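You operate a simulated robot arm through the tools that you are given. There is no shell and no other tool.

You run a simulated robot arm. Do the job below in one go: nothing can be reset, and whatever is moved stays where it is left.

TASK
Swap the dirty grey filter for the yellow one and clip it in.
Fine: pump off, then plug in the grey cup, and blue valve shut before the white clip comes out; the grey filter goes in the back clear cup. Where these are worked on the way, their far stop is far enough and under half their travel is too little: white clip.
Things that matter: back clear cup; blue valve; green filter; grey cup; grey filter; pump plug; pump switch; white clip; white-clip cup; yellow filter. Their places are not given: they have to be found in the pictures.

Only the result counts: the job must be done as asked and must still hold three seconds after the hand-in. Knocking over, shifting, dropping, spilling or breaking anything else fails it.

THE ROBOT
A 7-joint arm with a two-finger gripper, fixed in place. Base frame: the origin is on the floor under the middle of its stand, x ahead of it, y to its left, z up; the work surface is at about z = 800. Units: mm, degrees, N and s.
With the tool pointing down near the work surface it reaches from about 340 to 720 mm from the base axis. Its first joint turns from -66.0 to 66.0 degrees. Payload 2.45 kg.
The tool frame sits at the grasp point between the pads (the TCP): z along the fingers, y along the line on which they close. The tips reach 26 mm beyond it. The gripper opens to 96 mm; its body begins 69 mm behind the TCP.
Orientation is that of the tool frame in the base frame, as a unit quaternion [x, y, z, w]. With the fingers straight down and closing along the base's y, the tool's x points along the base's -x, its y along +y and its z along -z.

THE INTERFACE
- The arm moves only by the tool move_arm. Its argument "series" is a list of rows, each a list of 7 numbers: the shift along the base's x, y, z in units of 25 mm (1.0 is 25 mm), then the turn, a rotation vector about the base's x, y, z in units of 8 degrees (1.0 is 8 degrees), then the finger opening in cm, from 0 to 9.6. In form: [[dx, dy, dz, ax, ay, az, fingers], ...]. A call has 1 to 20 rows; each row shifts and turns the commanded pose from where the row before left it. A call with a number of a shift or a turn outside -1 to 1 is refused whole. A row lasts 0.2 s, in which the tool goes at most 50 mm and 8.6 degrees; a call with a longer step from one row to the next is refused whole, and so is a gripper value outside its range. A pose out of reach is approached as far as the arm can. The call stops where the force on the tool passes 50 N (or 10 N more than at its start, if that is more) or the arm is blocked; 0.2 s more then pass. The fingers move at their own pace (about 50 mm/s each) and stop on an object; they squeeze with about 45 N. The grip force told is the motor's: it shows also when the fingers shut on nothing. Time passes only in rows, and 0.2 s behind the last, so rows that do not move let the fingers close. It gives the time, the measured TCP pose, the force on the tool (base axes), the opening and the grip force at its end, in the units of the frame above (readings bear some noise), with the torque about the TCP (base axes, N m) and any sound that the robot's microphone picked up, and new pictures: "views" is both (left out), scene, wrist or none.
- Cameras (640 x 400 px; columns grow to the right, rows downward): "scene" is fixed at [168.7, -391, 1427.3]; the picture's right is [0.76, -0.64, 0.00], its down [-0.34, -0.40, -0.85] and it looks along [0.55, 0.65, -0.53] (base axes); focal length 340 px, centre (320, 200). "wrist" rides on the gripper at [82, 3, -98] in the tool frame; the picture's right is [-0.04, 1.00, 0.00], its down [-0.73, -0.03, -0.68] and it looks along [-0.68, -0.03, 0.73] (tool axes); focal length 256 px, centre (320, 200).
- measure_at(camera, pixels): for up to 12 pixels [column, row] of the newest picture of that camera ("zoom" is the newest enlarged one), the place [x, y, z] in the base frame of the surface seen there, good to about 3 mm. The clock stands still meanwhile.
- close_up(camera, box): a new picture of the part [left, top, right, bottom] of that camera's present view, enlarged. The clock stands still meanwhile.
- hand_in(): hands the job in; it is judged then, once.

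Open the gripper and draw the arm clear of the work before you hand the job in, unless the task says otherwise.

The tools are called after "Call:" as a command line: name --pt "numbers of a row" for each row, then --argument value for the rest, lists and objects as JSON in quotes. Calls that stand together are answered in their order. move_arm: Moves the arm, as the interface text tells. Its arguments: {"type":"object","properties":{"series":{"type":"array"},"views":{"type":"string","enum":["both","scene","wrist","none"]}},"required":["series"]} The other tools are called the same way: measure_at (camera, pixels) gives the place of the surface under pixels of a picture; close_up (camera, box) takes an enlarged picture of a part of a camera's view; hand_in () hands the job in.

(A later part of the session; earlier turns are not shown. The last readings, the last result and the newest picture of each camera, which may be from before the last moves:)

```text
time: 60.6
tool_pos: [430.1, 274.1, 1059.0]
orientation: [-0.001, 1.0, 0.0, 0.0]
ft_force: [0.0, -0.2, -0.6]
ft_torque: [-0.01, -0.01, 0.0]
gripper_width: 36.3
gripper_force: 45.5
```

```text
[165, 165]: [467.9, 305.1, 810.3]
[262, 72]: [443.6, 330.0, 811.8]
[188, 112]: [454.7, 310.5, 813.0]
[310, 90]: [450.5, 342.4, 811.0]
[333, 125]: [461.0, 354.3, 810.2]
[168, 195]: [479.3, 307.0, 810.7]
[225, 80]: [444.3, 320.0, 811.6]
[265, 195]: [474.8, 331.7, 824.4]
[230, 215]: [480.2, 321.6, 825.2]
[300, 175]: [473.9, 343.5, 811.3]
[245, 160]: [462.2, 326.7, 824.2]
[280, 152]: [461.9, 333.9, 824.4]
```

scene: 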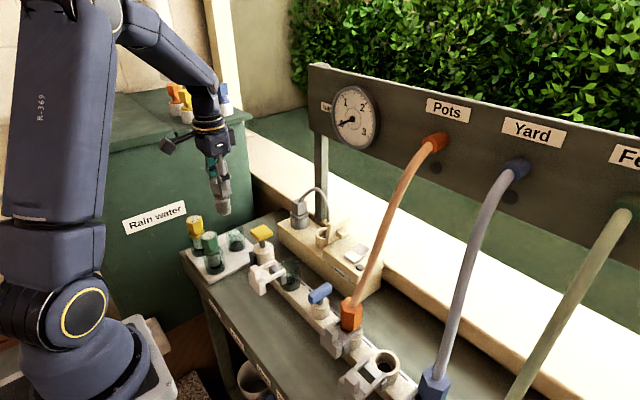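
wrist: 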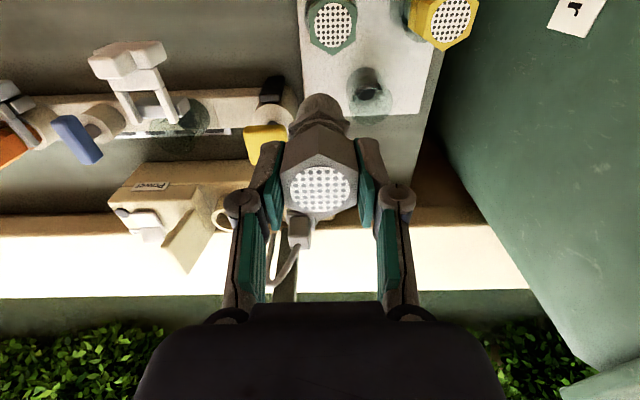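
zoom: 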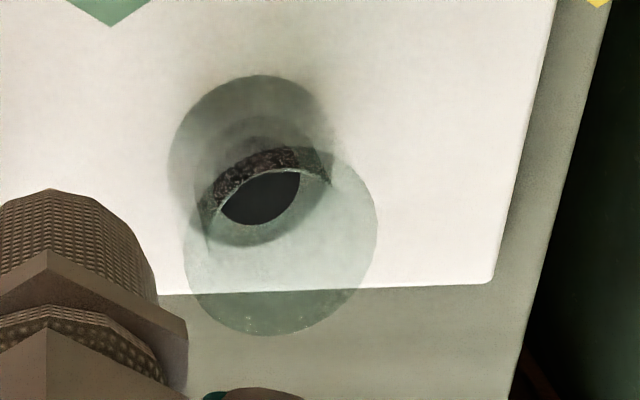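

The cup centre fits (468.5, 330) with an outer radius of about 25. I'll move the filter over it and then check from both cameras.

Call:
move_arm --pt "0.512 0.745 0 0 0 0 0" --pt "0.512 0.745 0 0 0 0 0" --pt "0.512 0.745 0 0 0 0 0" --pt "0 0 -0.8 0 0 0 0" --pt "0 0 -0.8 0 0 0 0" --pt "0 0 0 0 0 0 0"

Call:
close_up --camera "wrist" --box '[240, 20, 400, 140]'

Call:
close_up --camera "scene" --box '[180, 160, 280, 280]'

```text
time: 62.0
tool_pos: [468.1, 328.7, 1018.9]
orientation: [-0.002, 1.0, -0.001, 0.0]
ft_force: [0.4, -0.3, 0.2]
ft_torque: [0.0, -0.02, -0.02]
gripper_width: 36.4
gripper_force: 45.3
```

scene: 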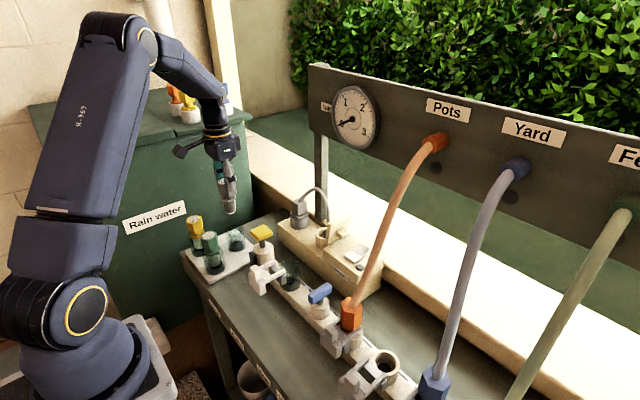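
wrist: 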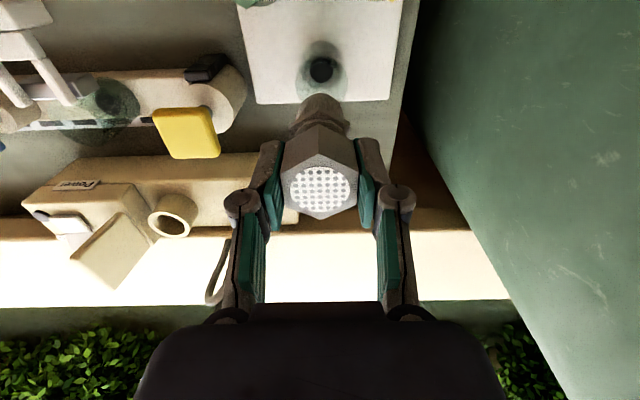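

```text
3.33 times, centred on (320, 80) of wrist
```

zoom: 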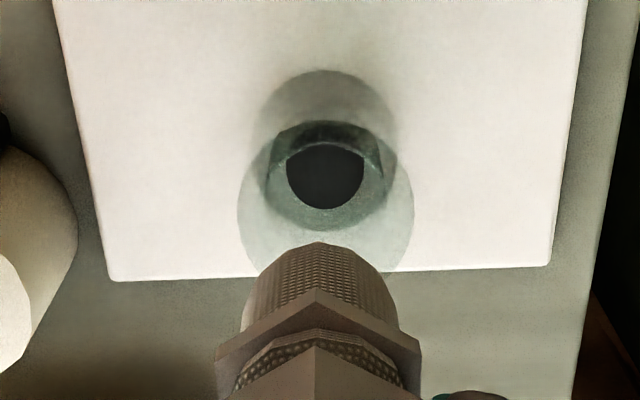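

```text
3.33 times, centred on (230, 220) of scene
```

zoom: 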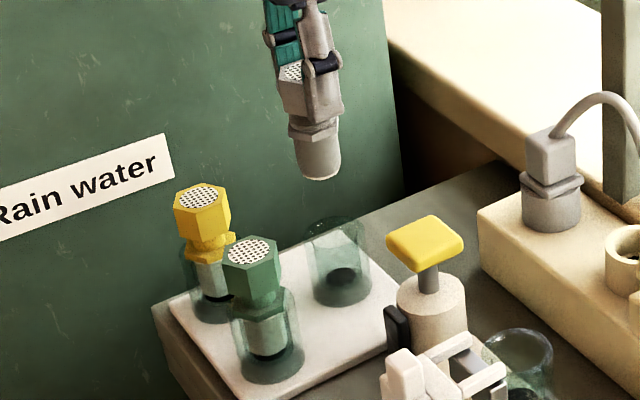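

The filter axis and cup line up in y to within a millimetre. I'll check x by measuring the hole and the filter bottom in this view.

Call:
measure_at --camera "wrist" --pixels '[[321.5, 72], [321.5, 64], [321.5, 80], [311, 72], [333, 72], [320, 40], [320, 95], [299, 55], [343, 55], [304, 47], [337, 45], [320, 103]]'

Call:
measure_at --camera "zoom" --pixels '[[318, 178], [298, 170], [338, 168], [318, 150], [312, 120], [338, 85], [345, 275], [345, 302], [310, 280], [370, 280]]'

```text
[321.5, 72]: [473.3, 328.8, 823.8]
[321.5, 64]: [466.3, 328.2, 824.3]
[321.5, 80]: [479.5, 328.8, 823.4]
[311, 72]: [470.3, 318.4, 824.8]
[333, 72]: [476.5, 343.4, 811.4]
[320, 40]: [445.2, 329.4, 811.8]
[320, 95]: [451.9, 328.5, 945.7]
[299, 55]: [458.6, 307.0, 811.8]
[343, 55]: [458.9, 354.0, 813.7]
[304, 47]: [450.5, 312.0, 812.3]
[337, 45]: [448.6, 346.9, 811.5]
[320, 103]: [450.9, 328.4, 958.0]
```

```text
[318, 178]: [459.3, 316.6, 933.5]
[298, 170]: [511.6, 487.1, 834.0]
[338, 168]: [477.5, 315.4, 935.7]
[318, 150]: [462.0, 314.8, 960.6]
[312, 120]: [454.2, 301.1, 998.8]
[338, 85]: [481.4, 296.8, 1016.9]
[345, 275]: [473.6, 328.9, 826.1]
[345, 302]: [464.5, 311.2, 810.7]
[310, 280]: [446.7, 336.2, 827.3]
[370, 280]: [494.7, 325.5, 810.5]
```

The cup centre looks like x≈470, so I'll shift +1.6 mm in x and +0.5 mm in y. Then I'll lower 40 mm to just above the rim and check again.

Call:
move_arm --pt "0.064 0.02 0 0 0 0 0" --pt "0 0 -0.8 0 0 0 0" --pt "0 0 -0.6 0 0 0 0" --pt "0 0 0 0 0 0 0"

Call:
close_up --camera "wrist" --box '[240, 20, 400, 140]'

Call:
close_up --camera "scene" --box '[190, 180, 280, 270]'

```text
time: 63.0
tool_pos: [470.4, 328.6, 983.4]
orientation: [-0.002, 1.0, 0.0, 0.0]
ft_force: [-0.4, -0.4, -0.6]
ft_torque: [0.0, 0.0, 0.04]
gripper_width: 36.3
gripper_force: 45.1
```

scene: 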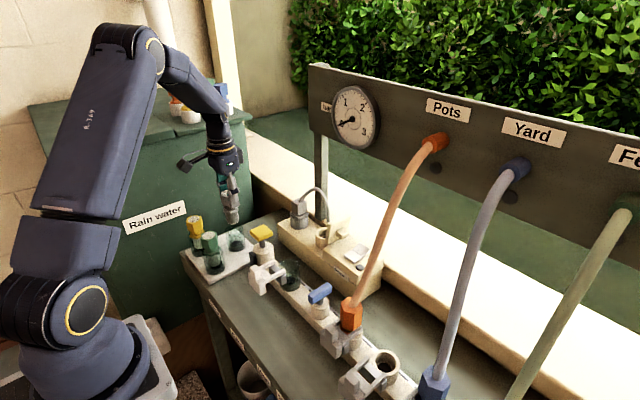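
wrist: 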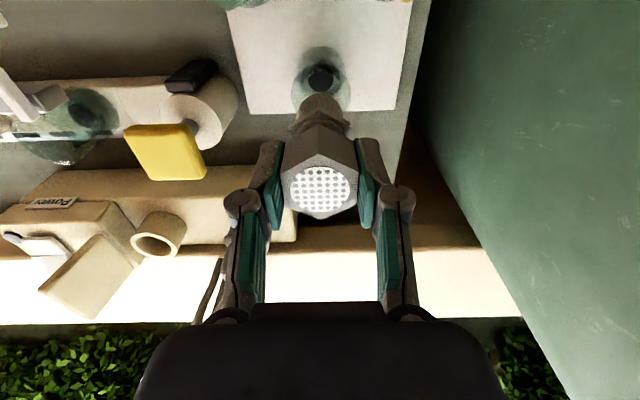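

```text
3.33 times, centred on (320, 80) of wrist
```

zoom: 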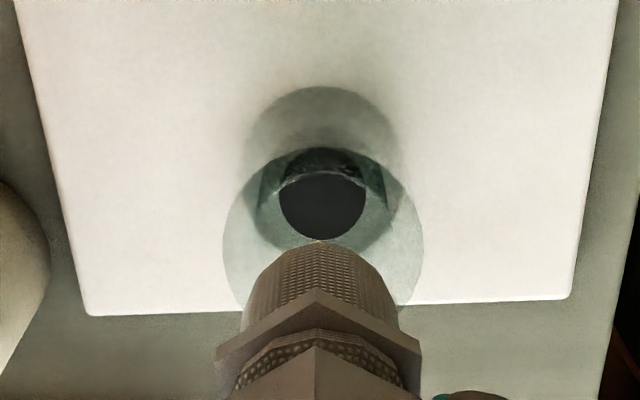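

```text
4.44 times, centred on (235, 225) of scene
```

zoom: 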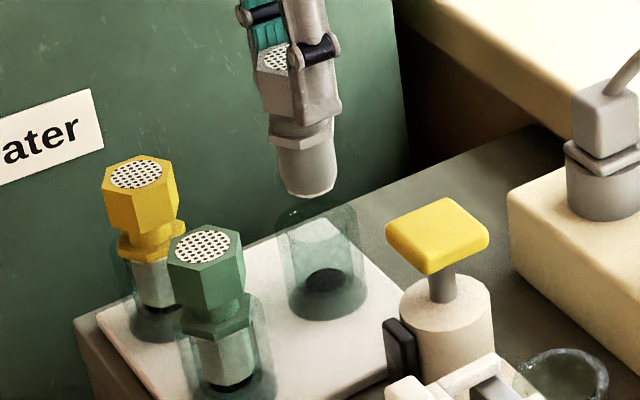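

Both views show the filter over the cup mouth (wrist rim centre column 323, filter 320.5). I'll lower it slowly into the cup, watching the force.

Call:
move_arm --pt "0 0 -0.4 0 0 0 0" --pt "0 0 -0.4 0 0 0 0" --pt "0 0 -0.4 0 0 0 0" --pt "0 0 -0.4 0 0 0 0"

Call:
close_up --camera "scene" --box '[190, 180, 280, 270]'

Call:
close_up --camera "wrist" --box '[240, 20, 400, 140]'

```text
time: 64.0
tool_pos: [470.7, 328.1, 943.4]
orientation: [-0.002, 1.0, 0.0, 0.0]
ft_force: [0.2, 0.3, -0.2]
ft_torque: [-0.01, 0.0, 0.0]
gripper_width: 36.5
gripper_force: 45.5
```

scene: 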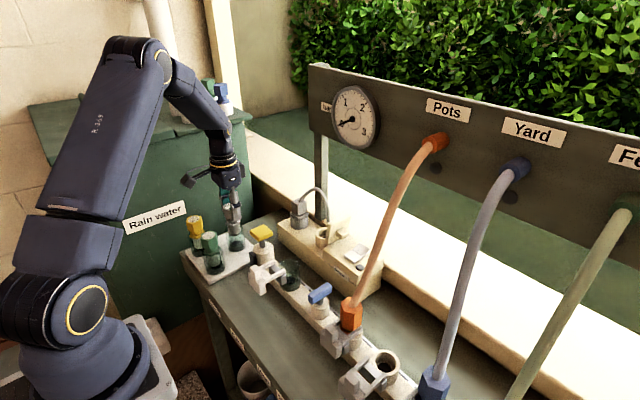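
wrist: 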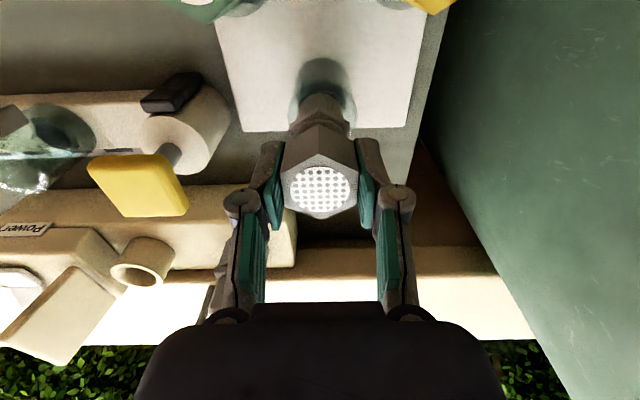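

```text
4.44 times, centred on (235, 225) of scene
```

zoom: 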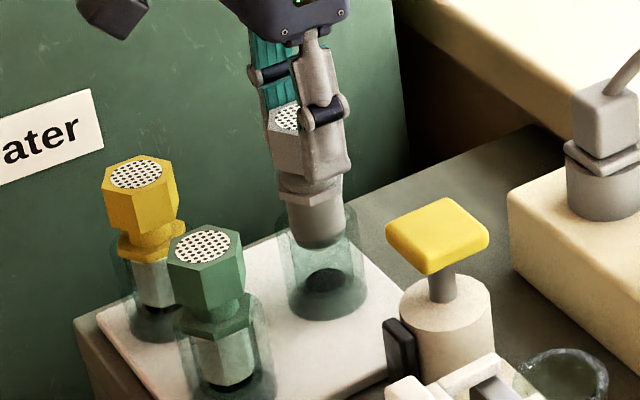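

```text
3.33 times, centred on (320, 80) of wrist
```

zoom: 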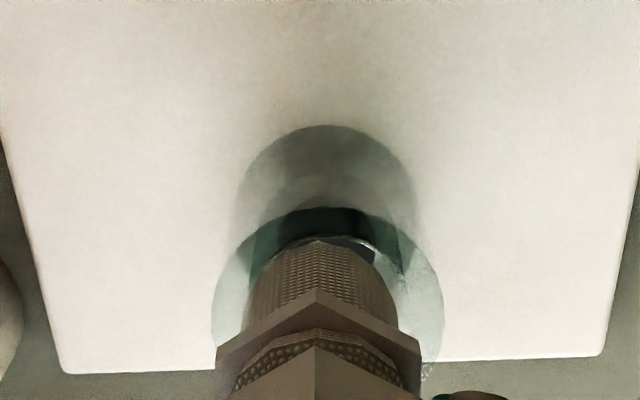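

The filter is inside the glass and about 1.5 mm low in y. I'll shift +1.2 mm and lower further with small steps.

Call:
move_arm --pt "0 0.05 0 0 0 0 0" --pt "0 0 -0.3 0 0 0 0" --pt "0 0 -0.3 0 0 0 0" --pt "0 0 -0.2 0 0 0 0" --views "scene"

Call:
close_up --camera "scene" --box '[190, 180, 280, 270]'

```text
time: 65.0
tool_pos: [471.4, 330.9, 923.2]
orientation: [-0.002, 1.0, 0.0, 0.0]
ft_force: [0.2, 0.7, -0.1]
ft_torque: [0.02, -0.01, 0.01]
gripper_width: 36.3
gripper_force: 45.0
```

scene: 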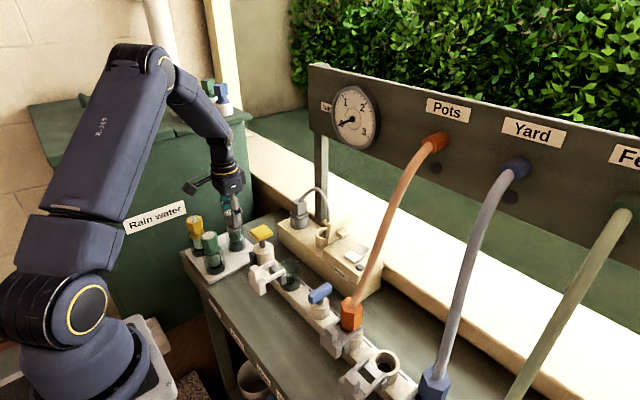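

```text
4.44 times, centred on (235, 225) of scene
```

zoom: 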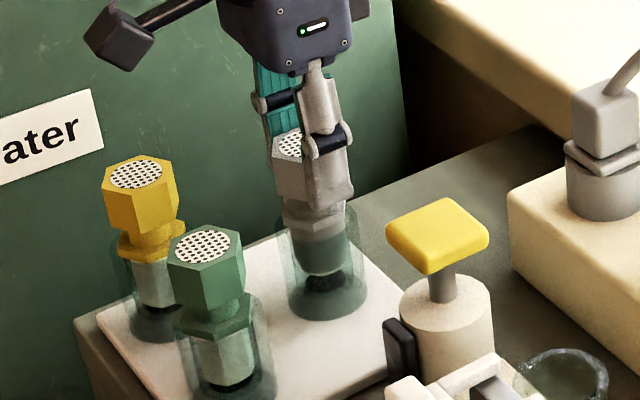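

No contact yet, and the bottom is close to the cup floor. I'll keep going down in 2 mm steps.

Call:
move_arm --pt "0 0 -0.08 0 0 0 0" --pt "0 0 -0.08 0 0 0 0" --views "none"

Call:
move_arm --pt "0 0 -0.08 0 0 0 0" --views "none"

Call:
move_arm --pt "0 0 -0.06 0 0 0 0" --views "none"

```text
time: 65.6
tool_pos: [470.6, 331.3, 920.2]
orientation: [-0.002, 1.0, 0.0, 0.0]
ft_force: [0.0, 0.1, -0.8]
ft_torque: [0.02, -0.07, 0.0]
gripper_width: 36.3
gripper_force: 45.1
```

```text
time: 66.0
tool_pos: [470.9, 328.2, 918.1]
orientation: [-0.002, 1.0, 0.0, 0.0]
ft_force: [-0.6, -0.4, -0.2]
ft_torque: [-0.04, 0.02, -0.01]
gripper_width: 36.3
gripper_force: 44.7
```

```text
time: 66.4
tool_pos: [470.8, 329.8, 916.4]
orientation: [-0.002, 1.0, 0.0, 0.0]
ft_force: [1.1, -0.3, -0.7]
ft_torque: [0.0, 0.0, -0.01]
gripper_width: 36.3
gripper_force: 45.1
```

Still no contact at 916.4. I'll continue down one small step at a time.

Call:
move_arm --pt "0 0 -0.06 0 0 0 0" --views "none"

Call:
move_arm --pt "0 0 -0.06 0 0 0 0" --views "none"

Call:
move_arm --pt "0 0 -0.05 0 0 0 0" --views "none"

```text
time: 66.8
tool_pos: [470.0, 329.8, 915.8]
orientation: [-0.002, 1.0, 0.001, 0.0]
ft_force: [-3.9, -2.4, 17.7]
ft_torque: [-0.32, 0.32, -0.05]
gripper_width: 36.2
gripper_force: 45.4
```

```text
time: 67.2
tool_pos: [470.3, 329.7, 914.8]
orientation: [-0.002, 1.0, 0.002, 0.001]
ft_force: [-8.4, -6.6, 37.3]
ft_torque: [-0.23, 0.48, 0.0]
gripper_width: 36.5
gripper_force: 45.7
```

```text
time: 67.6
tool_pos: [471.0, 330.2, 913.7]
orientation: [-0.001, 1.0, 0.002, 0.002]
ft_force: [-6.4, -3.9, 35.8]
ft_torque: [-0.19, 0.16, 0.02]
gripper_width: 36.1
gripper_force: 44.8
```

It seats at TCP z≈915.5, matching the other tray filters' height. I'll ease off the push, open to 46 mm and rise.

Call:
move_arm --pt "0 0 0.1 0 0 0 0" --pt "0 0 0 0 0 0 3.4" --pt "0 0 0 0 0 0 4.2" --pt "0 0 0 0 0 0 4.8" --pt "0 0 0 0 0 0 4.8" --pt "0 0 0.4 0 0 0 4.8" --pt "0 0 0.8 0 0 0 4.8" --pt "0 0 0.8 0 0 0 4.8" --pt "0 0 0.8 0 0 0 4.8" --pt "0 0 0.8 0 0 0 4.8"

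Call:
close_up --camera "scene" --box '[180, 190, 280, 280]'

Call:
close_up --camera "wrist" --box '[200, 0, 440, 160]'

```text
time: 69.8
tool_pos: [471.6, 329.8, 1004.9]
orientation: [-0.002, 1.0, 0.0, -0.001]
ft_force: [0.2, 0.2, 1.3]
ft_torque: [-0.02, -0.02, 0.0]
gripper_width: 47.9
gripper_force: 0.0
```

scene: 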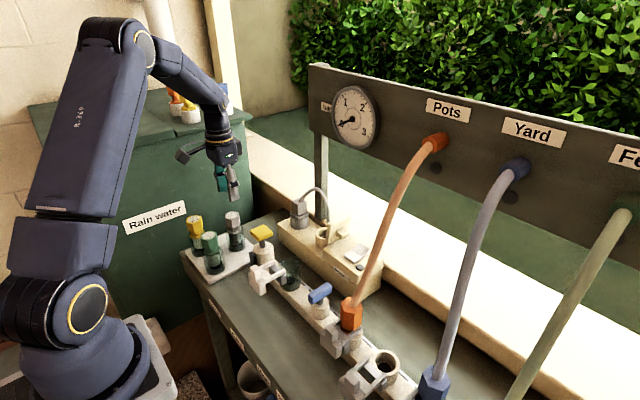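
wrist: 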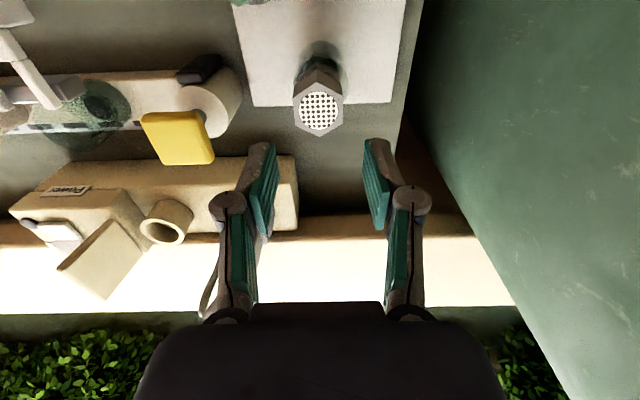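

```text
4.44 times, centred on (230, 235) of scene
```

zoom: 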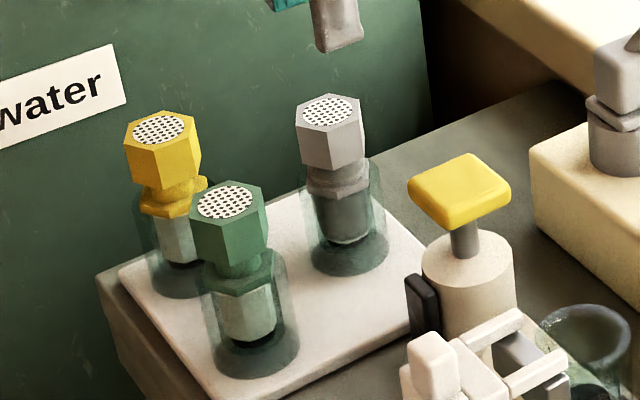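

```text
2.50 times, centred on (320, 80) of wrist
```

zoom: 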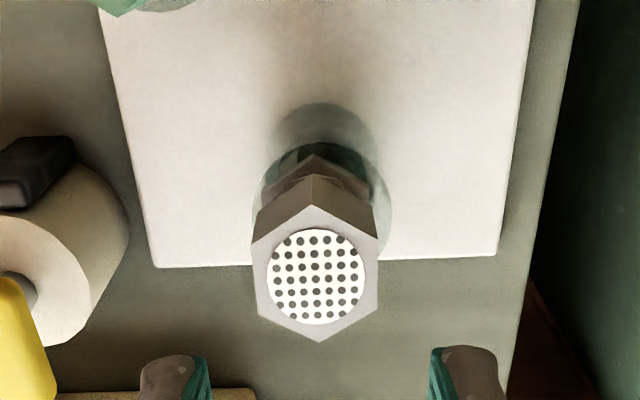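

The grey filter stands upright in the back cup. I'll move back to about (330,340,1060) to view the yellow filter's head.

Call:
move_arm --pt "-0.944 0.07 0.5 0 0 0 4.8" --pt "-0.944 0.07 0.5 0 0 0 4.8" --pt "-0.944 0.07 0.4 0 0 0 4.8" --pt "-0.944 0.07 0.4 0 0 0 4.8" --pt "-0.944 0.07 0.2 0 0 0 4.8" --pt "-0.944 0.07 0.2 0 0 0 4.8" --pt "0 0 0 0 0 0 4.8"

Call:
close_up --camera "wrist" --box '[240, 70, 440, 200]'

```text
time: 71.4
tool_pos: [329.2, 341.5, 1059.1]
orientation: [-0.002, 1.0, -0.001, 0.001]
ft_force: [0.5, -0.3, -0.9]
ft_torque: [0.0, -0.01, 0.02]
gripper_width: 47.9
gripper_force: 0.1
```

scene: 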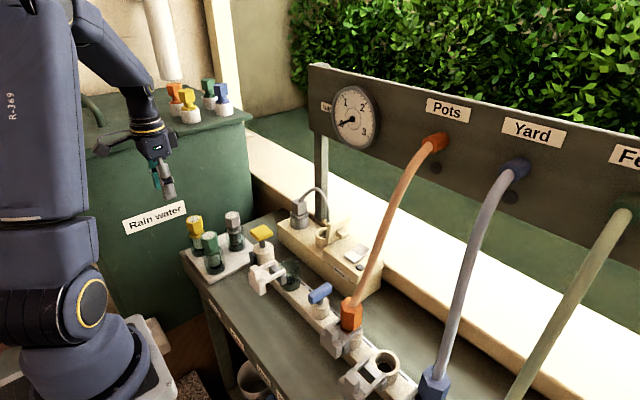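
wrist: 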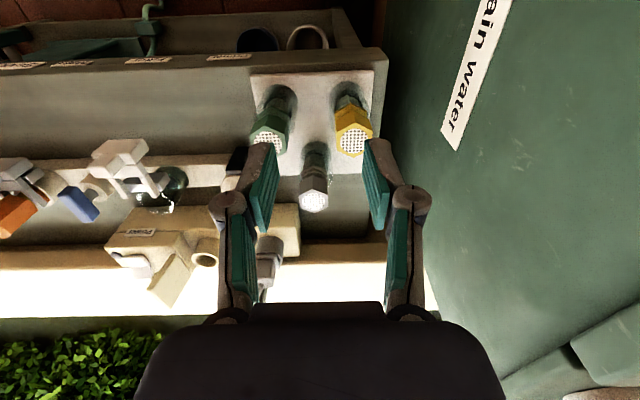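

```text
3.08 times, centred on (340, 135) of wrist
```

zoom: 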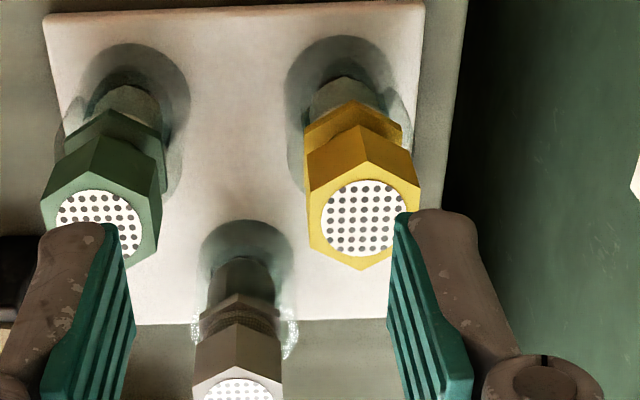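

The yellow head's flats also face ±y (zoom columns 306–420). I'll measure it.

Call:
measure_at --camera "zoom" --pixels '[[358, 130], [312, 185], [414, 180], [312, 225], [415, 205], [360, 262], [362, 215], [335, 160], [385, 158], [355, 105], [320, 180], [400, 180]]'

Call:
measure_at --camera "scene" --pixels '[[194, 218], [188, 219], [201, 218], [190, 229], [197, 229], [187, 222], [202, 225], [195, 236], [201, 222], [199, 215]]'

```text
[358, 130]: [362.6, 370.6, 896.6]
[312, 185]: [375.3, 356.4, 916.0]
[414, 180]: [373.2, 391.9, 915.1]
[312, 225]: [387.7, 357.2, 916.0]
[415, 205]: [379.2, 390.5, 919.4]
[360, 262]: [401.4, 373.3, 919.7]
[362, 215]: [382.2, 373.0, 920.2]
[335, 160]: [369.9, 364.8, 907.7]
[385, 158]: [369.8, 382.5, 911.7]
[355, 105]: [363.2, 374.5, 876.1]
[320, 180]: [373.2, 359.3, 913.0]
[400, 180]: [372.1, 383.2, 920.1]
```

```text
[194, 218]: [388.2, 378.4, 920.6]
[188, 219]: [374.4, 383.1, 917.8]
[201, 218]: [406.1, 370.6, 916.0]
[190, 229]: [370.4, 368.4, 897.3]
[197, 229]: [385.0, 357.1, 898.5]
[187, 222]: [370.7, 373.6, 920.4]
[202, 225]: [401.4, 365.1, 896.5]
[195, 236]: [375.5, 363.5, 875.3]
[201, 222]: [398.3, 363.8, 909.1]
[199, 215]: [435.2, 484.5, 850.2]
```

The yellow head centre is about (383, 374), z 890–920. The arm will come near the tank lid, so I'll measure its edge before descending.

Call:
measure_at --camera "scene" --pixels '[[235, 118], [220, 122], [200, 130], [120, 150], [240, 115], [225, 108], [190, 118], [221, 105]]'

Call:
measure_at --camera "wrist" --pixels '[[560, 345], [600, 390], [500, 380], [560, 300], [450, 200], [530, 200]]'

```text
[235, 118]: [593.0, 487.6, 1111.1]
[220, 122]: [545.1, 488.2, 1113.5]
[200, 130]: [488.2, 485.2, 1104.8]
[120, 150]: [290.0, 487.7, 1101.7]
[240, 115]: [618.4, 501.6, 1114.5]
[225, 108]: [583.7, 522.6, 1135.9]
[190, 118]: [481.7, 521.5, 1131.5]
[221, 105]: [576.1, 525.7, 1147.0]
```

```text
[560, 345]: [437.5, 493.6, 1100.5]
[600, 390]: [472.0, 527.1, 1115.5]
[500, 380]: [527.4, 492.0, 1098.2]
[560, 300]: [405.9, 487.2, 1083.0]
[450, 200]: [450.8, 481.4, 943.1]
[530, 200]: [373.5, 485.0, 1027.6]
```

The tank face is at y≈485, well clear. I'll move over the yellow filter at z≈975.

Call:
move_arm --pt "0.43 0.26 -0.672 0 0 0 4.8" --pt "0.43 0.26 -0.672 0 0 0 4.8" --pt "0.43 0.26 -0.672 0 0 0 4.8" --pt "0.43 0.26 -0.672 0 0 0 4.8" --pt "0.43 0.26 -0.672 0 0 0 4.8" --pt "0 0 0 0 0 0 4.8"

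Call:
close_up --camera "wrist" --box '[220, 50, 420, 200]'

Call:
close_up --camera "scene" --box '[140, 160, 270, 280]'

```text
time: 72.8
tool_pos: [383.0, 374.5, 976.0]
orientation: [-0.001, 1.0, 0.0, 0.001]
ft_force: [-0.1, -1.1, 0.7]
ft_torque: [0.04, -0.03, 0.01]
gripper_width: 48.3
gripper_force: 0.1
```

scene: 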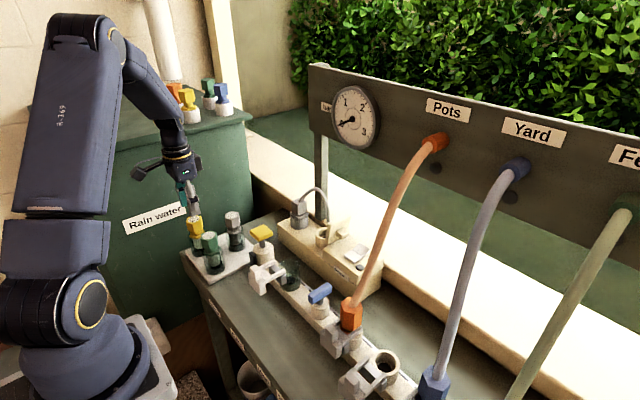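
wrist: 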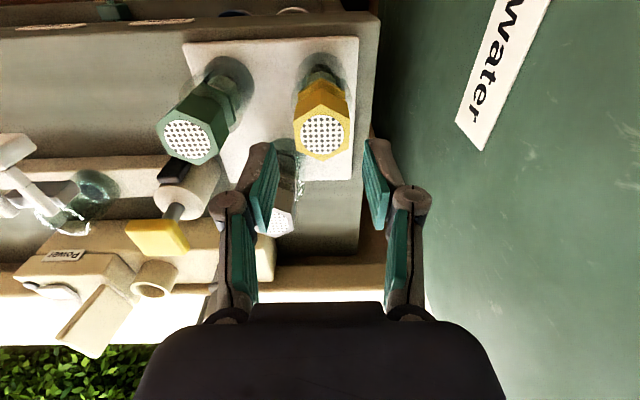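

```text
2.67 times, centred on (320, 125) of wrist
```

zoom: 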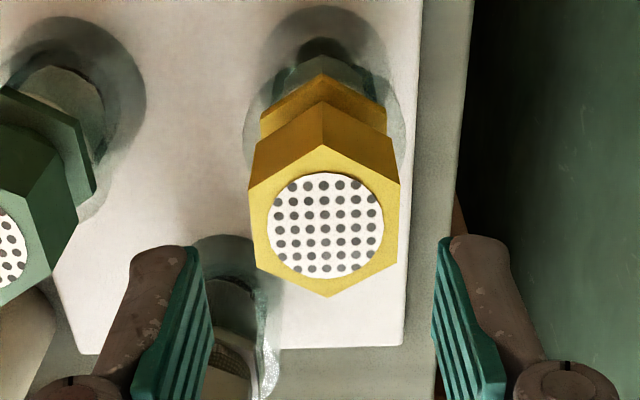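

```text
3.33 times, centred on (205, 220) of scene
```

zoom: 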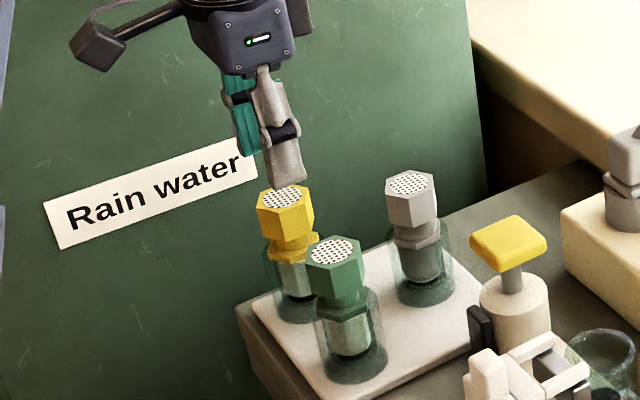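

The head is centred between the fingers. I'll descend to TCP z≈916.

Call:
move_arm --pt "0 0 -0.8 0 0 0 4.8" --pt "0 0 -0.8 0 0 0 4.8" --pt "0 0 -0.5 0 0 0 4.8" --pt "0 0 -0.3 0 0 0 4.8" --pt "0 0 0 0 0 0 4.8"

Call:
close_up --camera "wrist" --box '[220, 60, 420, 220]'

Call:
close_up --camera "scene" --box '[140, 180, 270, 290]'

```text
time: 74.0
tool_pos: [383.3, 374.6, 916.7]
orientation: [-0.002, 1.0, 0.0, 0.001]
ft_force: [0.3, 0.5, 0.6]
ft_torque: [-0.04, -0.02, 0.02]
gripper_width: 47.9
gripper_force: 0.0
```

scene: 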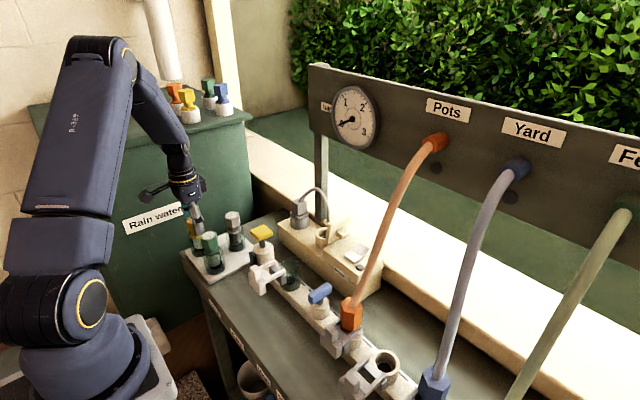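
wrist: 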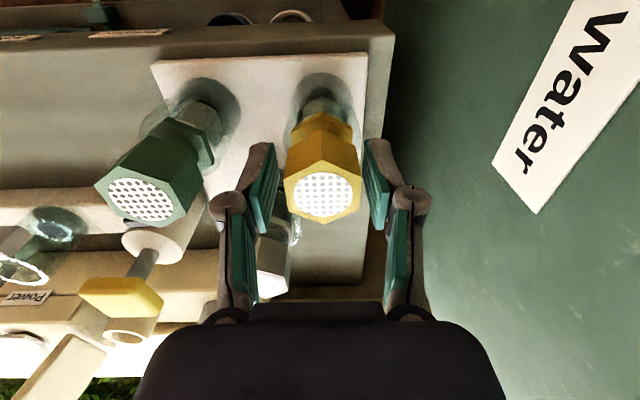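

```text
2.50 times, centred on (320, 140) of wrist
```

zoom: 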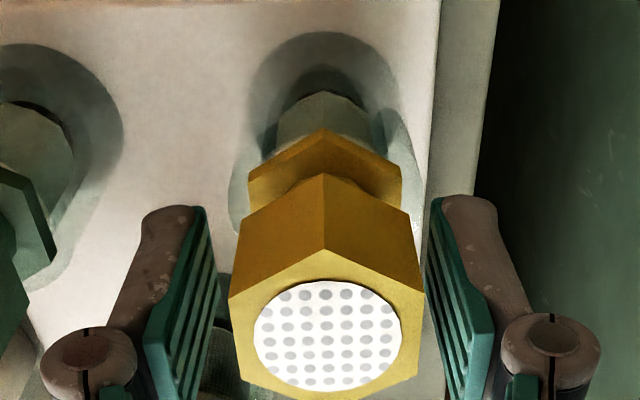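

```text
3.64 times, centred on (205, 235) of scene
```

zoom: 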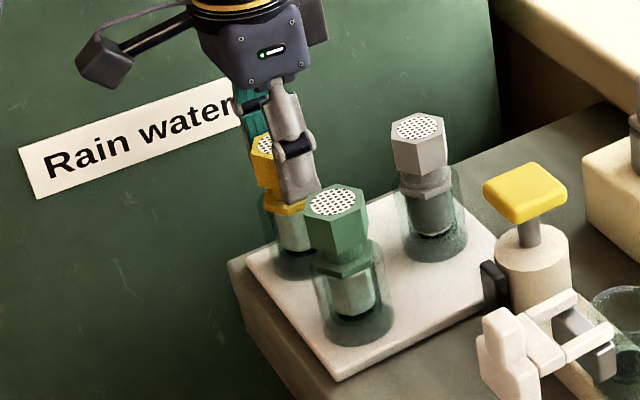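

The head sits about 1 mm toward +y, so I'll shift 1 mm and close on it.

Call:
move_arm --pt "0 0.04 0 0 0 0 4.2" --pt "0 0 0 0 0 0 3.4" --pt "0 0 0 0 0 0 2.5" --pt "0 0 0 0 0 0 0" --pt "0 0 0 0 0 0 0" --views "none"

Call:
move_arm --pt "0 0 0.2 0 0 0 0" --pt "0 0 0.3 0 0 0 0" --pt "0 0 0.5 0 0 0 0"

Call:
close_up --camera "scene" --box '[140, 180, 270, 290]'

```text
time: 75.2
tool_pos: [383.2, 374.5, 916.2]
orientation: [-0.002, 1.0, 0.001, 0.0]
ft_force: [0.2, 0.3, 2.2]
ft_torque: [0.02, 0.0, 0.01]
gripper_width: 36.5
gripper_force: 45.1
```

```text
time: 76.0
tool_pos: [383.4, 373.2, 941.4]
orientation: [-0.002, 1.0, 0.0, 0.0]
ft_force: [-1.7, -0.2, -1.5]
ft_torque: [0.0, -0.01, 0.0]
gripper_width: 35.7
gripper_force: 44.4
```

scene: 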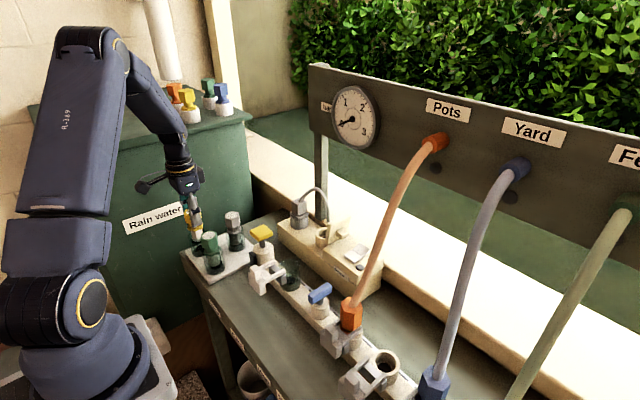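
wrist: 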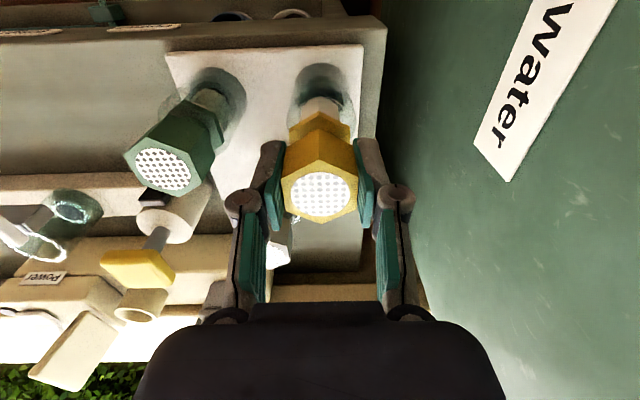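

```text
3.64 times, centred on (205, 235) of scene
```

zoom: 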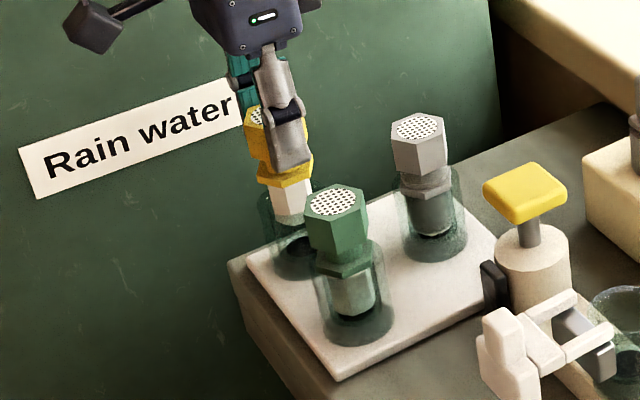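

The yellow filter lifts cleanly. I'll raise it to TCP z≈1045 and carry it toward the white-clip cup.

Call:
move_arm --pt "0 0 0.83 0 0 0 0" --pt "0 0 0.83 0 0 0 0" --pt "0 0 0.83 0 0 0 0" --pt "0 0 0.83 0 0 0 0" --pt "0 0 0.83 0 0 0 0" --pt "0 0 0 0 0 0 0"

Call:
close_up --camera "scene" --box '[140, 140, 270, 280]'

```text
time: 77.4
tool_pos: [383.6, 373.7, 1045.7]
orientation: [-0.002, 1.0, 0.001, -0.001]
ft_force: [0.1, 0.3, -1.3]
ft_torque: [0.0, 0.01, 0.01]
gripper_width: 36.3
gripper_force: 44.9
```

scene: 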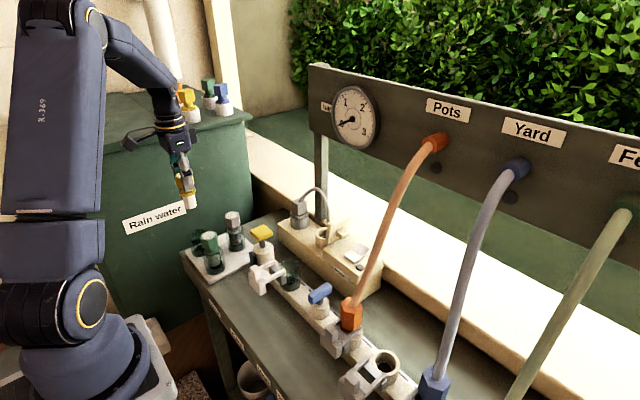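
wrist: 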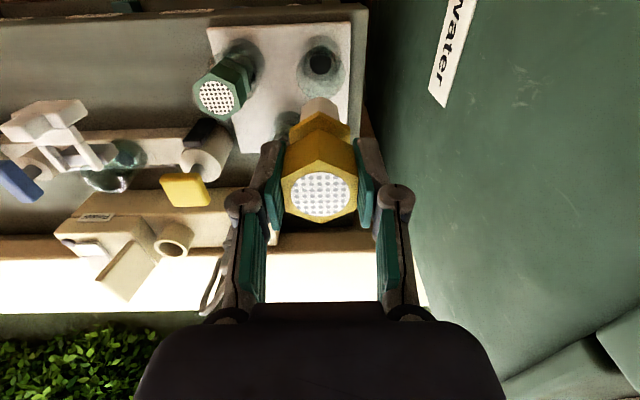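

```text
2.86 times, centred on (205, 210) of scene
```

zoom: 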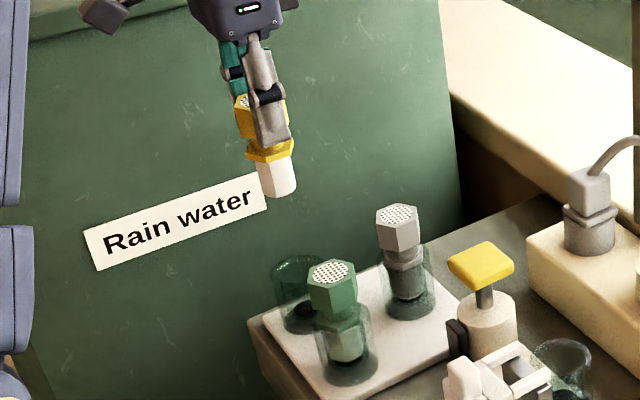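

The filter is clear and everything else still stands. I'll carry it in a straight line to above the white-clip cup.

Call:
move_arm --pt "0.358 -0.907 0 0 0 0 0" --pt "0.358 -0.907 0 0 0 0 0" --pt "0.358 -0.907 0 0 0 0 0" --pt "0.358 -0.907 0 0 0 0 0" --pt "0.358 -0.907 0 0 0 0 0" --pt "0.358 -0.907 0 0 0 0 0" --pt "0.358 -0.907 0 0 0 0 0" --pt "0.358 -0.907 0 0 0 0 0" --pt "0.358 -0.907 0 0 0 0 0" --pt "0.358 -0.907 0 0 0 0 0" --pt "0.358 -0.907 0 0 0 0 0" --pt "0.358 -0.907 0 0 0 0 0" --pt "0 0 0 0 0 0 0"

Call:
close_up --camera "wrist" --box '[240, 0, 400, 140]'

Call:
close_up --camera "scene" --box '[230, 170, 350, 310]'

```text
time: 80.2
tool_pos: [489.3, 101.1, 1043.5]
orientation: [-0.001, 1.0, 0.001, 0.0]
ft_force: [0.1, 0.1, -1.2]
ft_torque: [0.02, -0.02, 0.01]
gripper_width: 36.1
gripper_force: 45.3
```

scene: 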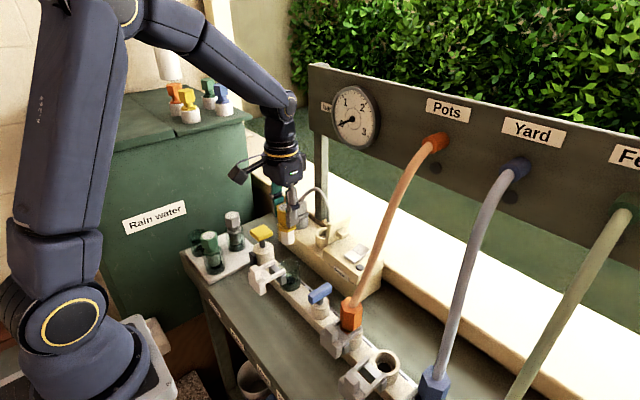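
wrist: 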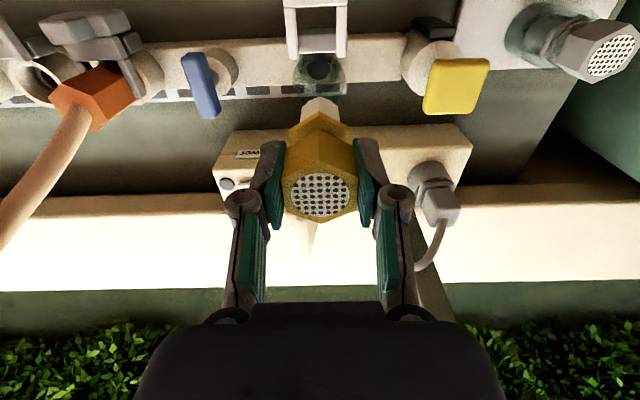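

```text
2.86 times, centred on (320, 70) of wrist
```

zoom: 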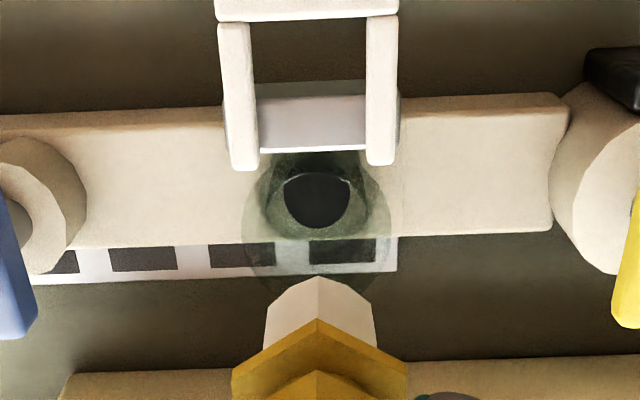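

```text
2.86 times, centred on (290, 240) of scene
```

zoom: 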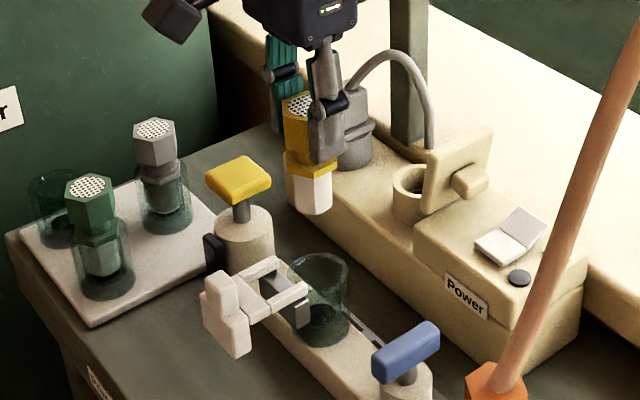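

The hole and filter axis line up (both at zoom column 318). The grey filter sat at TCP (490.7,101), so I'll shift +1.3 mm in x and -0.5 mm in y and lower to just above the rim.

Call:
move_arm --pt "0.052 -0.02 0 0 0 0 0" --pt "0 0 -0.8 0 0 0 0" --pt "0 0 -0.8 0 0 0 0" --pt "0 0 0 0 0 0 0"

Call:
close_up --camera "wrist" --box '[240, 10, 400, 150]'

Call:
close_up --camera "scene" --box '[240, 200, 340, 310]'

```text
time: 81.2
tool_pos: [490.4, 101.2, 1004.7]
orientation: [-0.002, 1.0, 0.0, 0.0]
ft_force: [0.3, 0.2, 0.3]
ft_torque: [-0.01, 0.0, 0.0]
gripper_width: 35.8
gripper_force: 44.9
```

scene: 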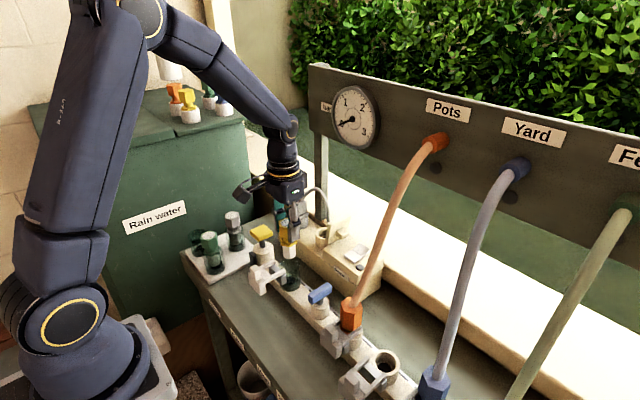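
wrist: 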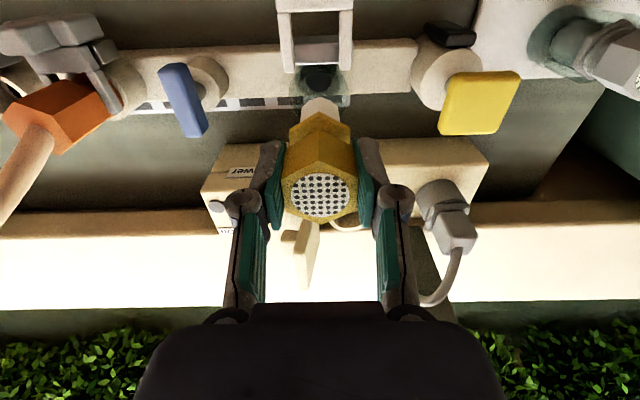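

```text
2.86 times, centred on (320, 80) of wrist
```

zoom: 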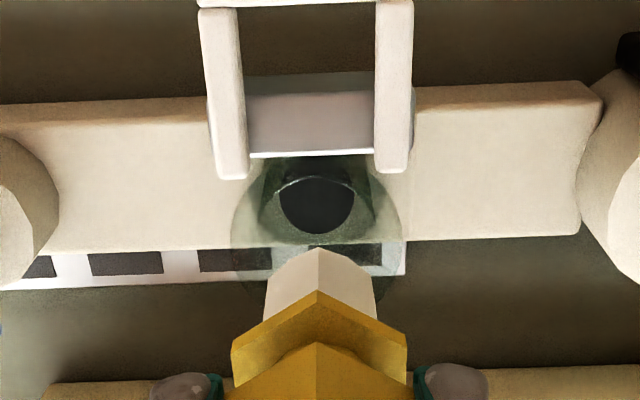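

```text
3.64 times, centred on (290, 255) of scene
```

zoom: 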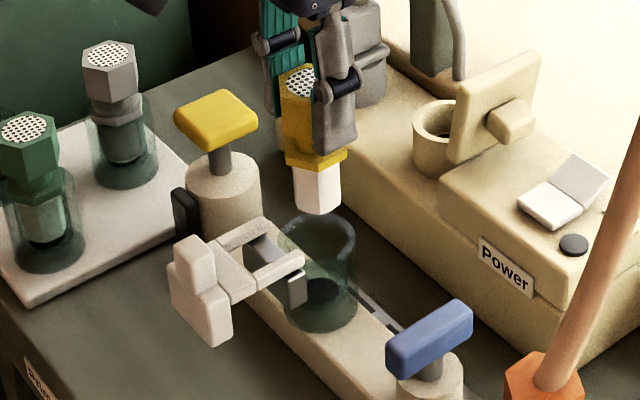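

The yellow filter is centred over the cup in both views. I'll lower it slowly into the cup with force checks.

Call:
move_arm --pt "0 0 -0.4 0 0 0 0" --pt "0 0 -0.4 0 0 0 0" --pt "0 0 -0.4 0 0 0 0" --pt "0 0 -0.4 0 0 0 0"

Call:
close_up --camera "scene" --box '[240, 200, 340, 310]'

Call:
close_up --camera "wrist" --box '[240, 40, 400, 180]'

```text
time: 82.2
tool_pos: [491.2, 102.0, 965.3]
orientation: [-0.002, 1.0, -0.001, -0.001]
ft_force: [-2.1, -0.8, 1.2]
ft_torque: [-0.06, 0.23, 0.02]
gripper_width: 35.8
gripper_force: 44.9
```

scene: 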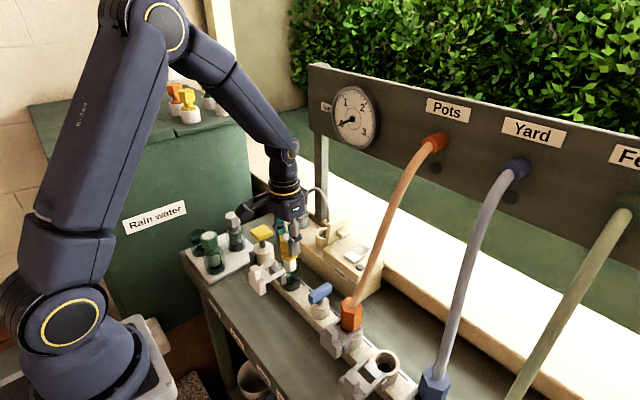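
wrist: 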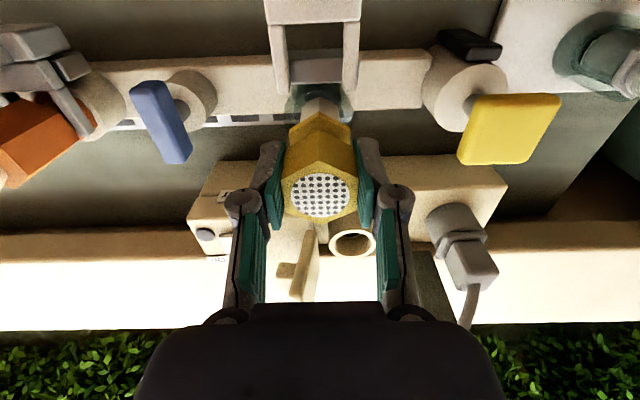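

```text
3.64 times, centred on (290, 255) of scene
```

zoom: 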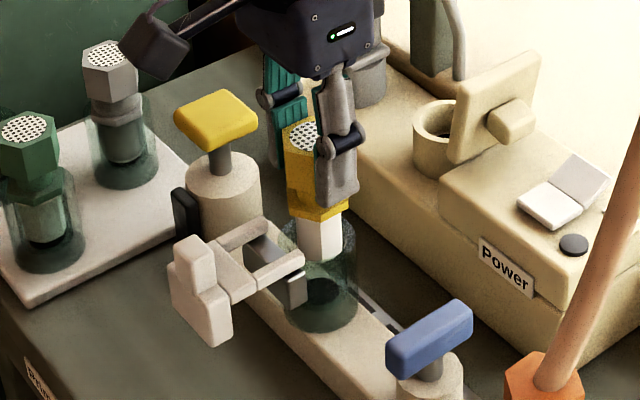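

```text
2.86 times, centred on (320, 110) of wrist
```

zoom: 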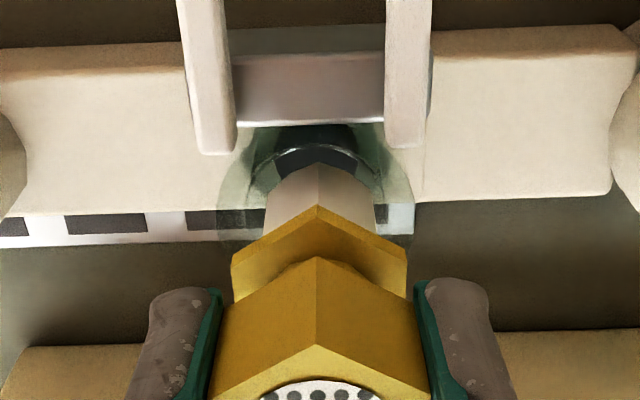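

The filter body is inside the glass with only light contact (2 N). I'll continue down in smaller steps toward the seat near TCP z≈937.

Call:
move_arm --pt "0 0 -0.2 0 0 0 0" --pt "0 0 -0.2 0 0 0 0" --pt "0 0 -0.2 0 0 0 0" --pt "0 0 -0.2 0 0 0 0" --views "none"

Call:
move_arm --pt "0 0 -0.12 0 0 0 0" --pt "0 0 -0.1 0 0 0 0" --views "none"

Call:
move_arm --pt "0 0 -0.08 0 0 0 0" --views "none"

```text
time: 83.2
tool_pos: [491.0, 101.9, 944.8]
orientation: [-0.002, 1.0, 0.0, -0.001]
ft_force: [-6.3, -1.8, 1.7]
ft_torque: [-0.13, 0.28, 0.01]
gripper_width: 35.8
gripper_force: 44.7
```

```text
time: 83.8
tool_pos: [491.2, 101.1, 939.6]
orientation: [-0.002, 1.0, 0.0, 0.0]
ft_force: [-5.1, -2.7, 1.9]
ft_torque: [-0.08, 0.29, 0.0]
gripper_width: 35.8
gripper_force: 44.7
```

```text
time: 84.2
tool_pos: [490.9, 101.6, 937.7]
orientation: [0.0, 1.0, 0.0, 0.0]
ft_force: [-6.3, -2.0, 1.1]
ft_torque: [-0.1, 0.24, -0.01]
gripper_width: 35.8
gripper_force: 45.7
```

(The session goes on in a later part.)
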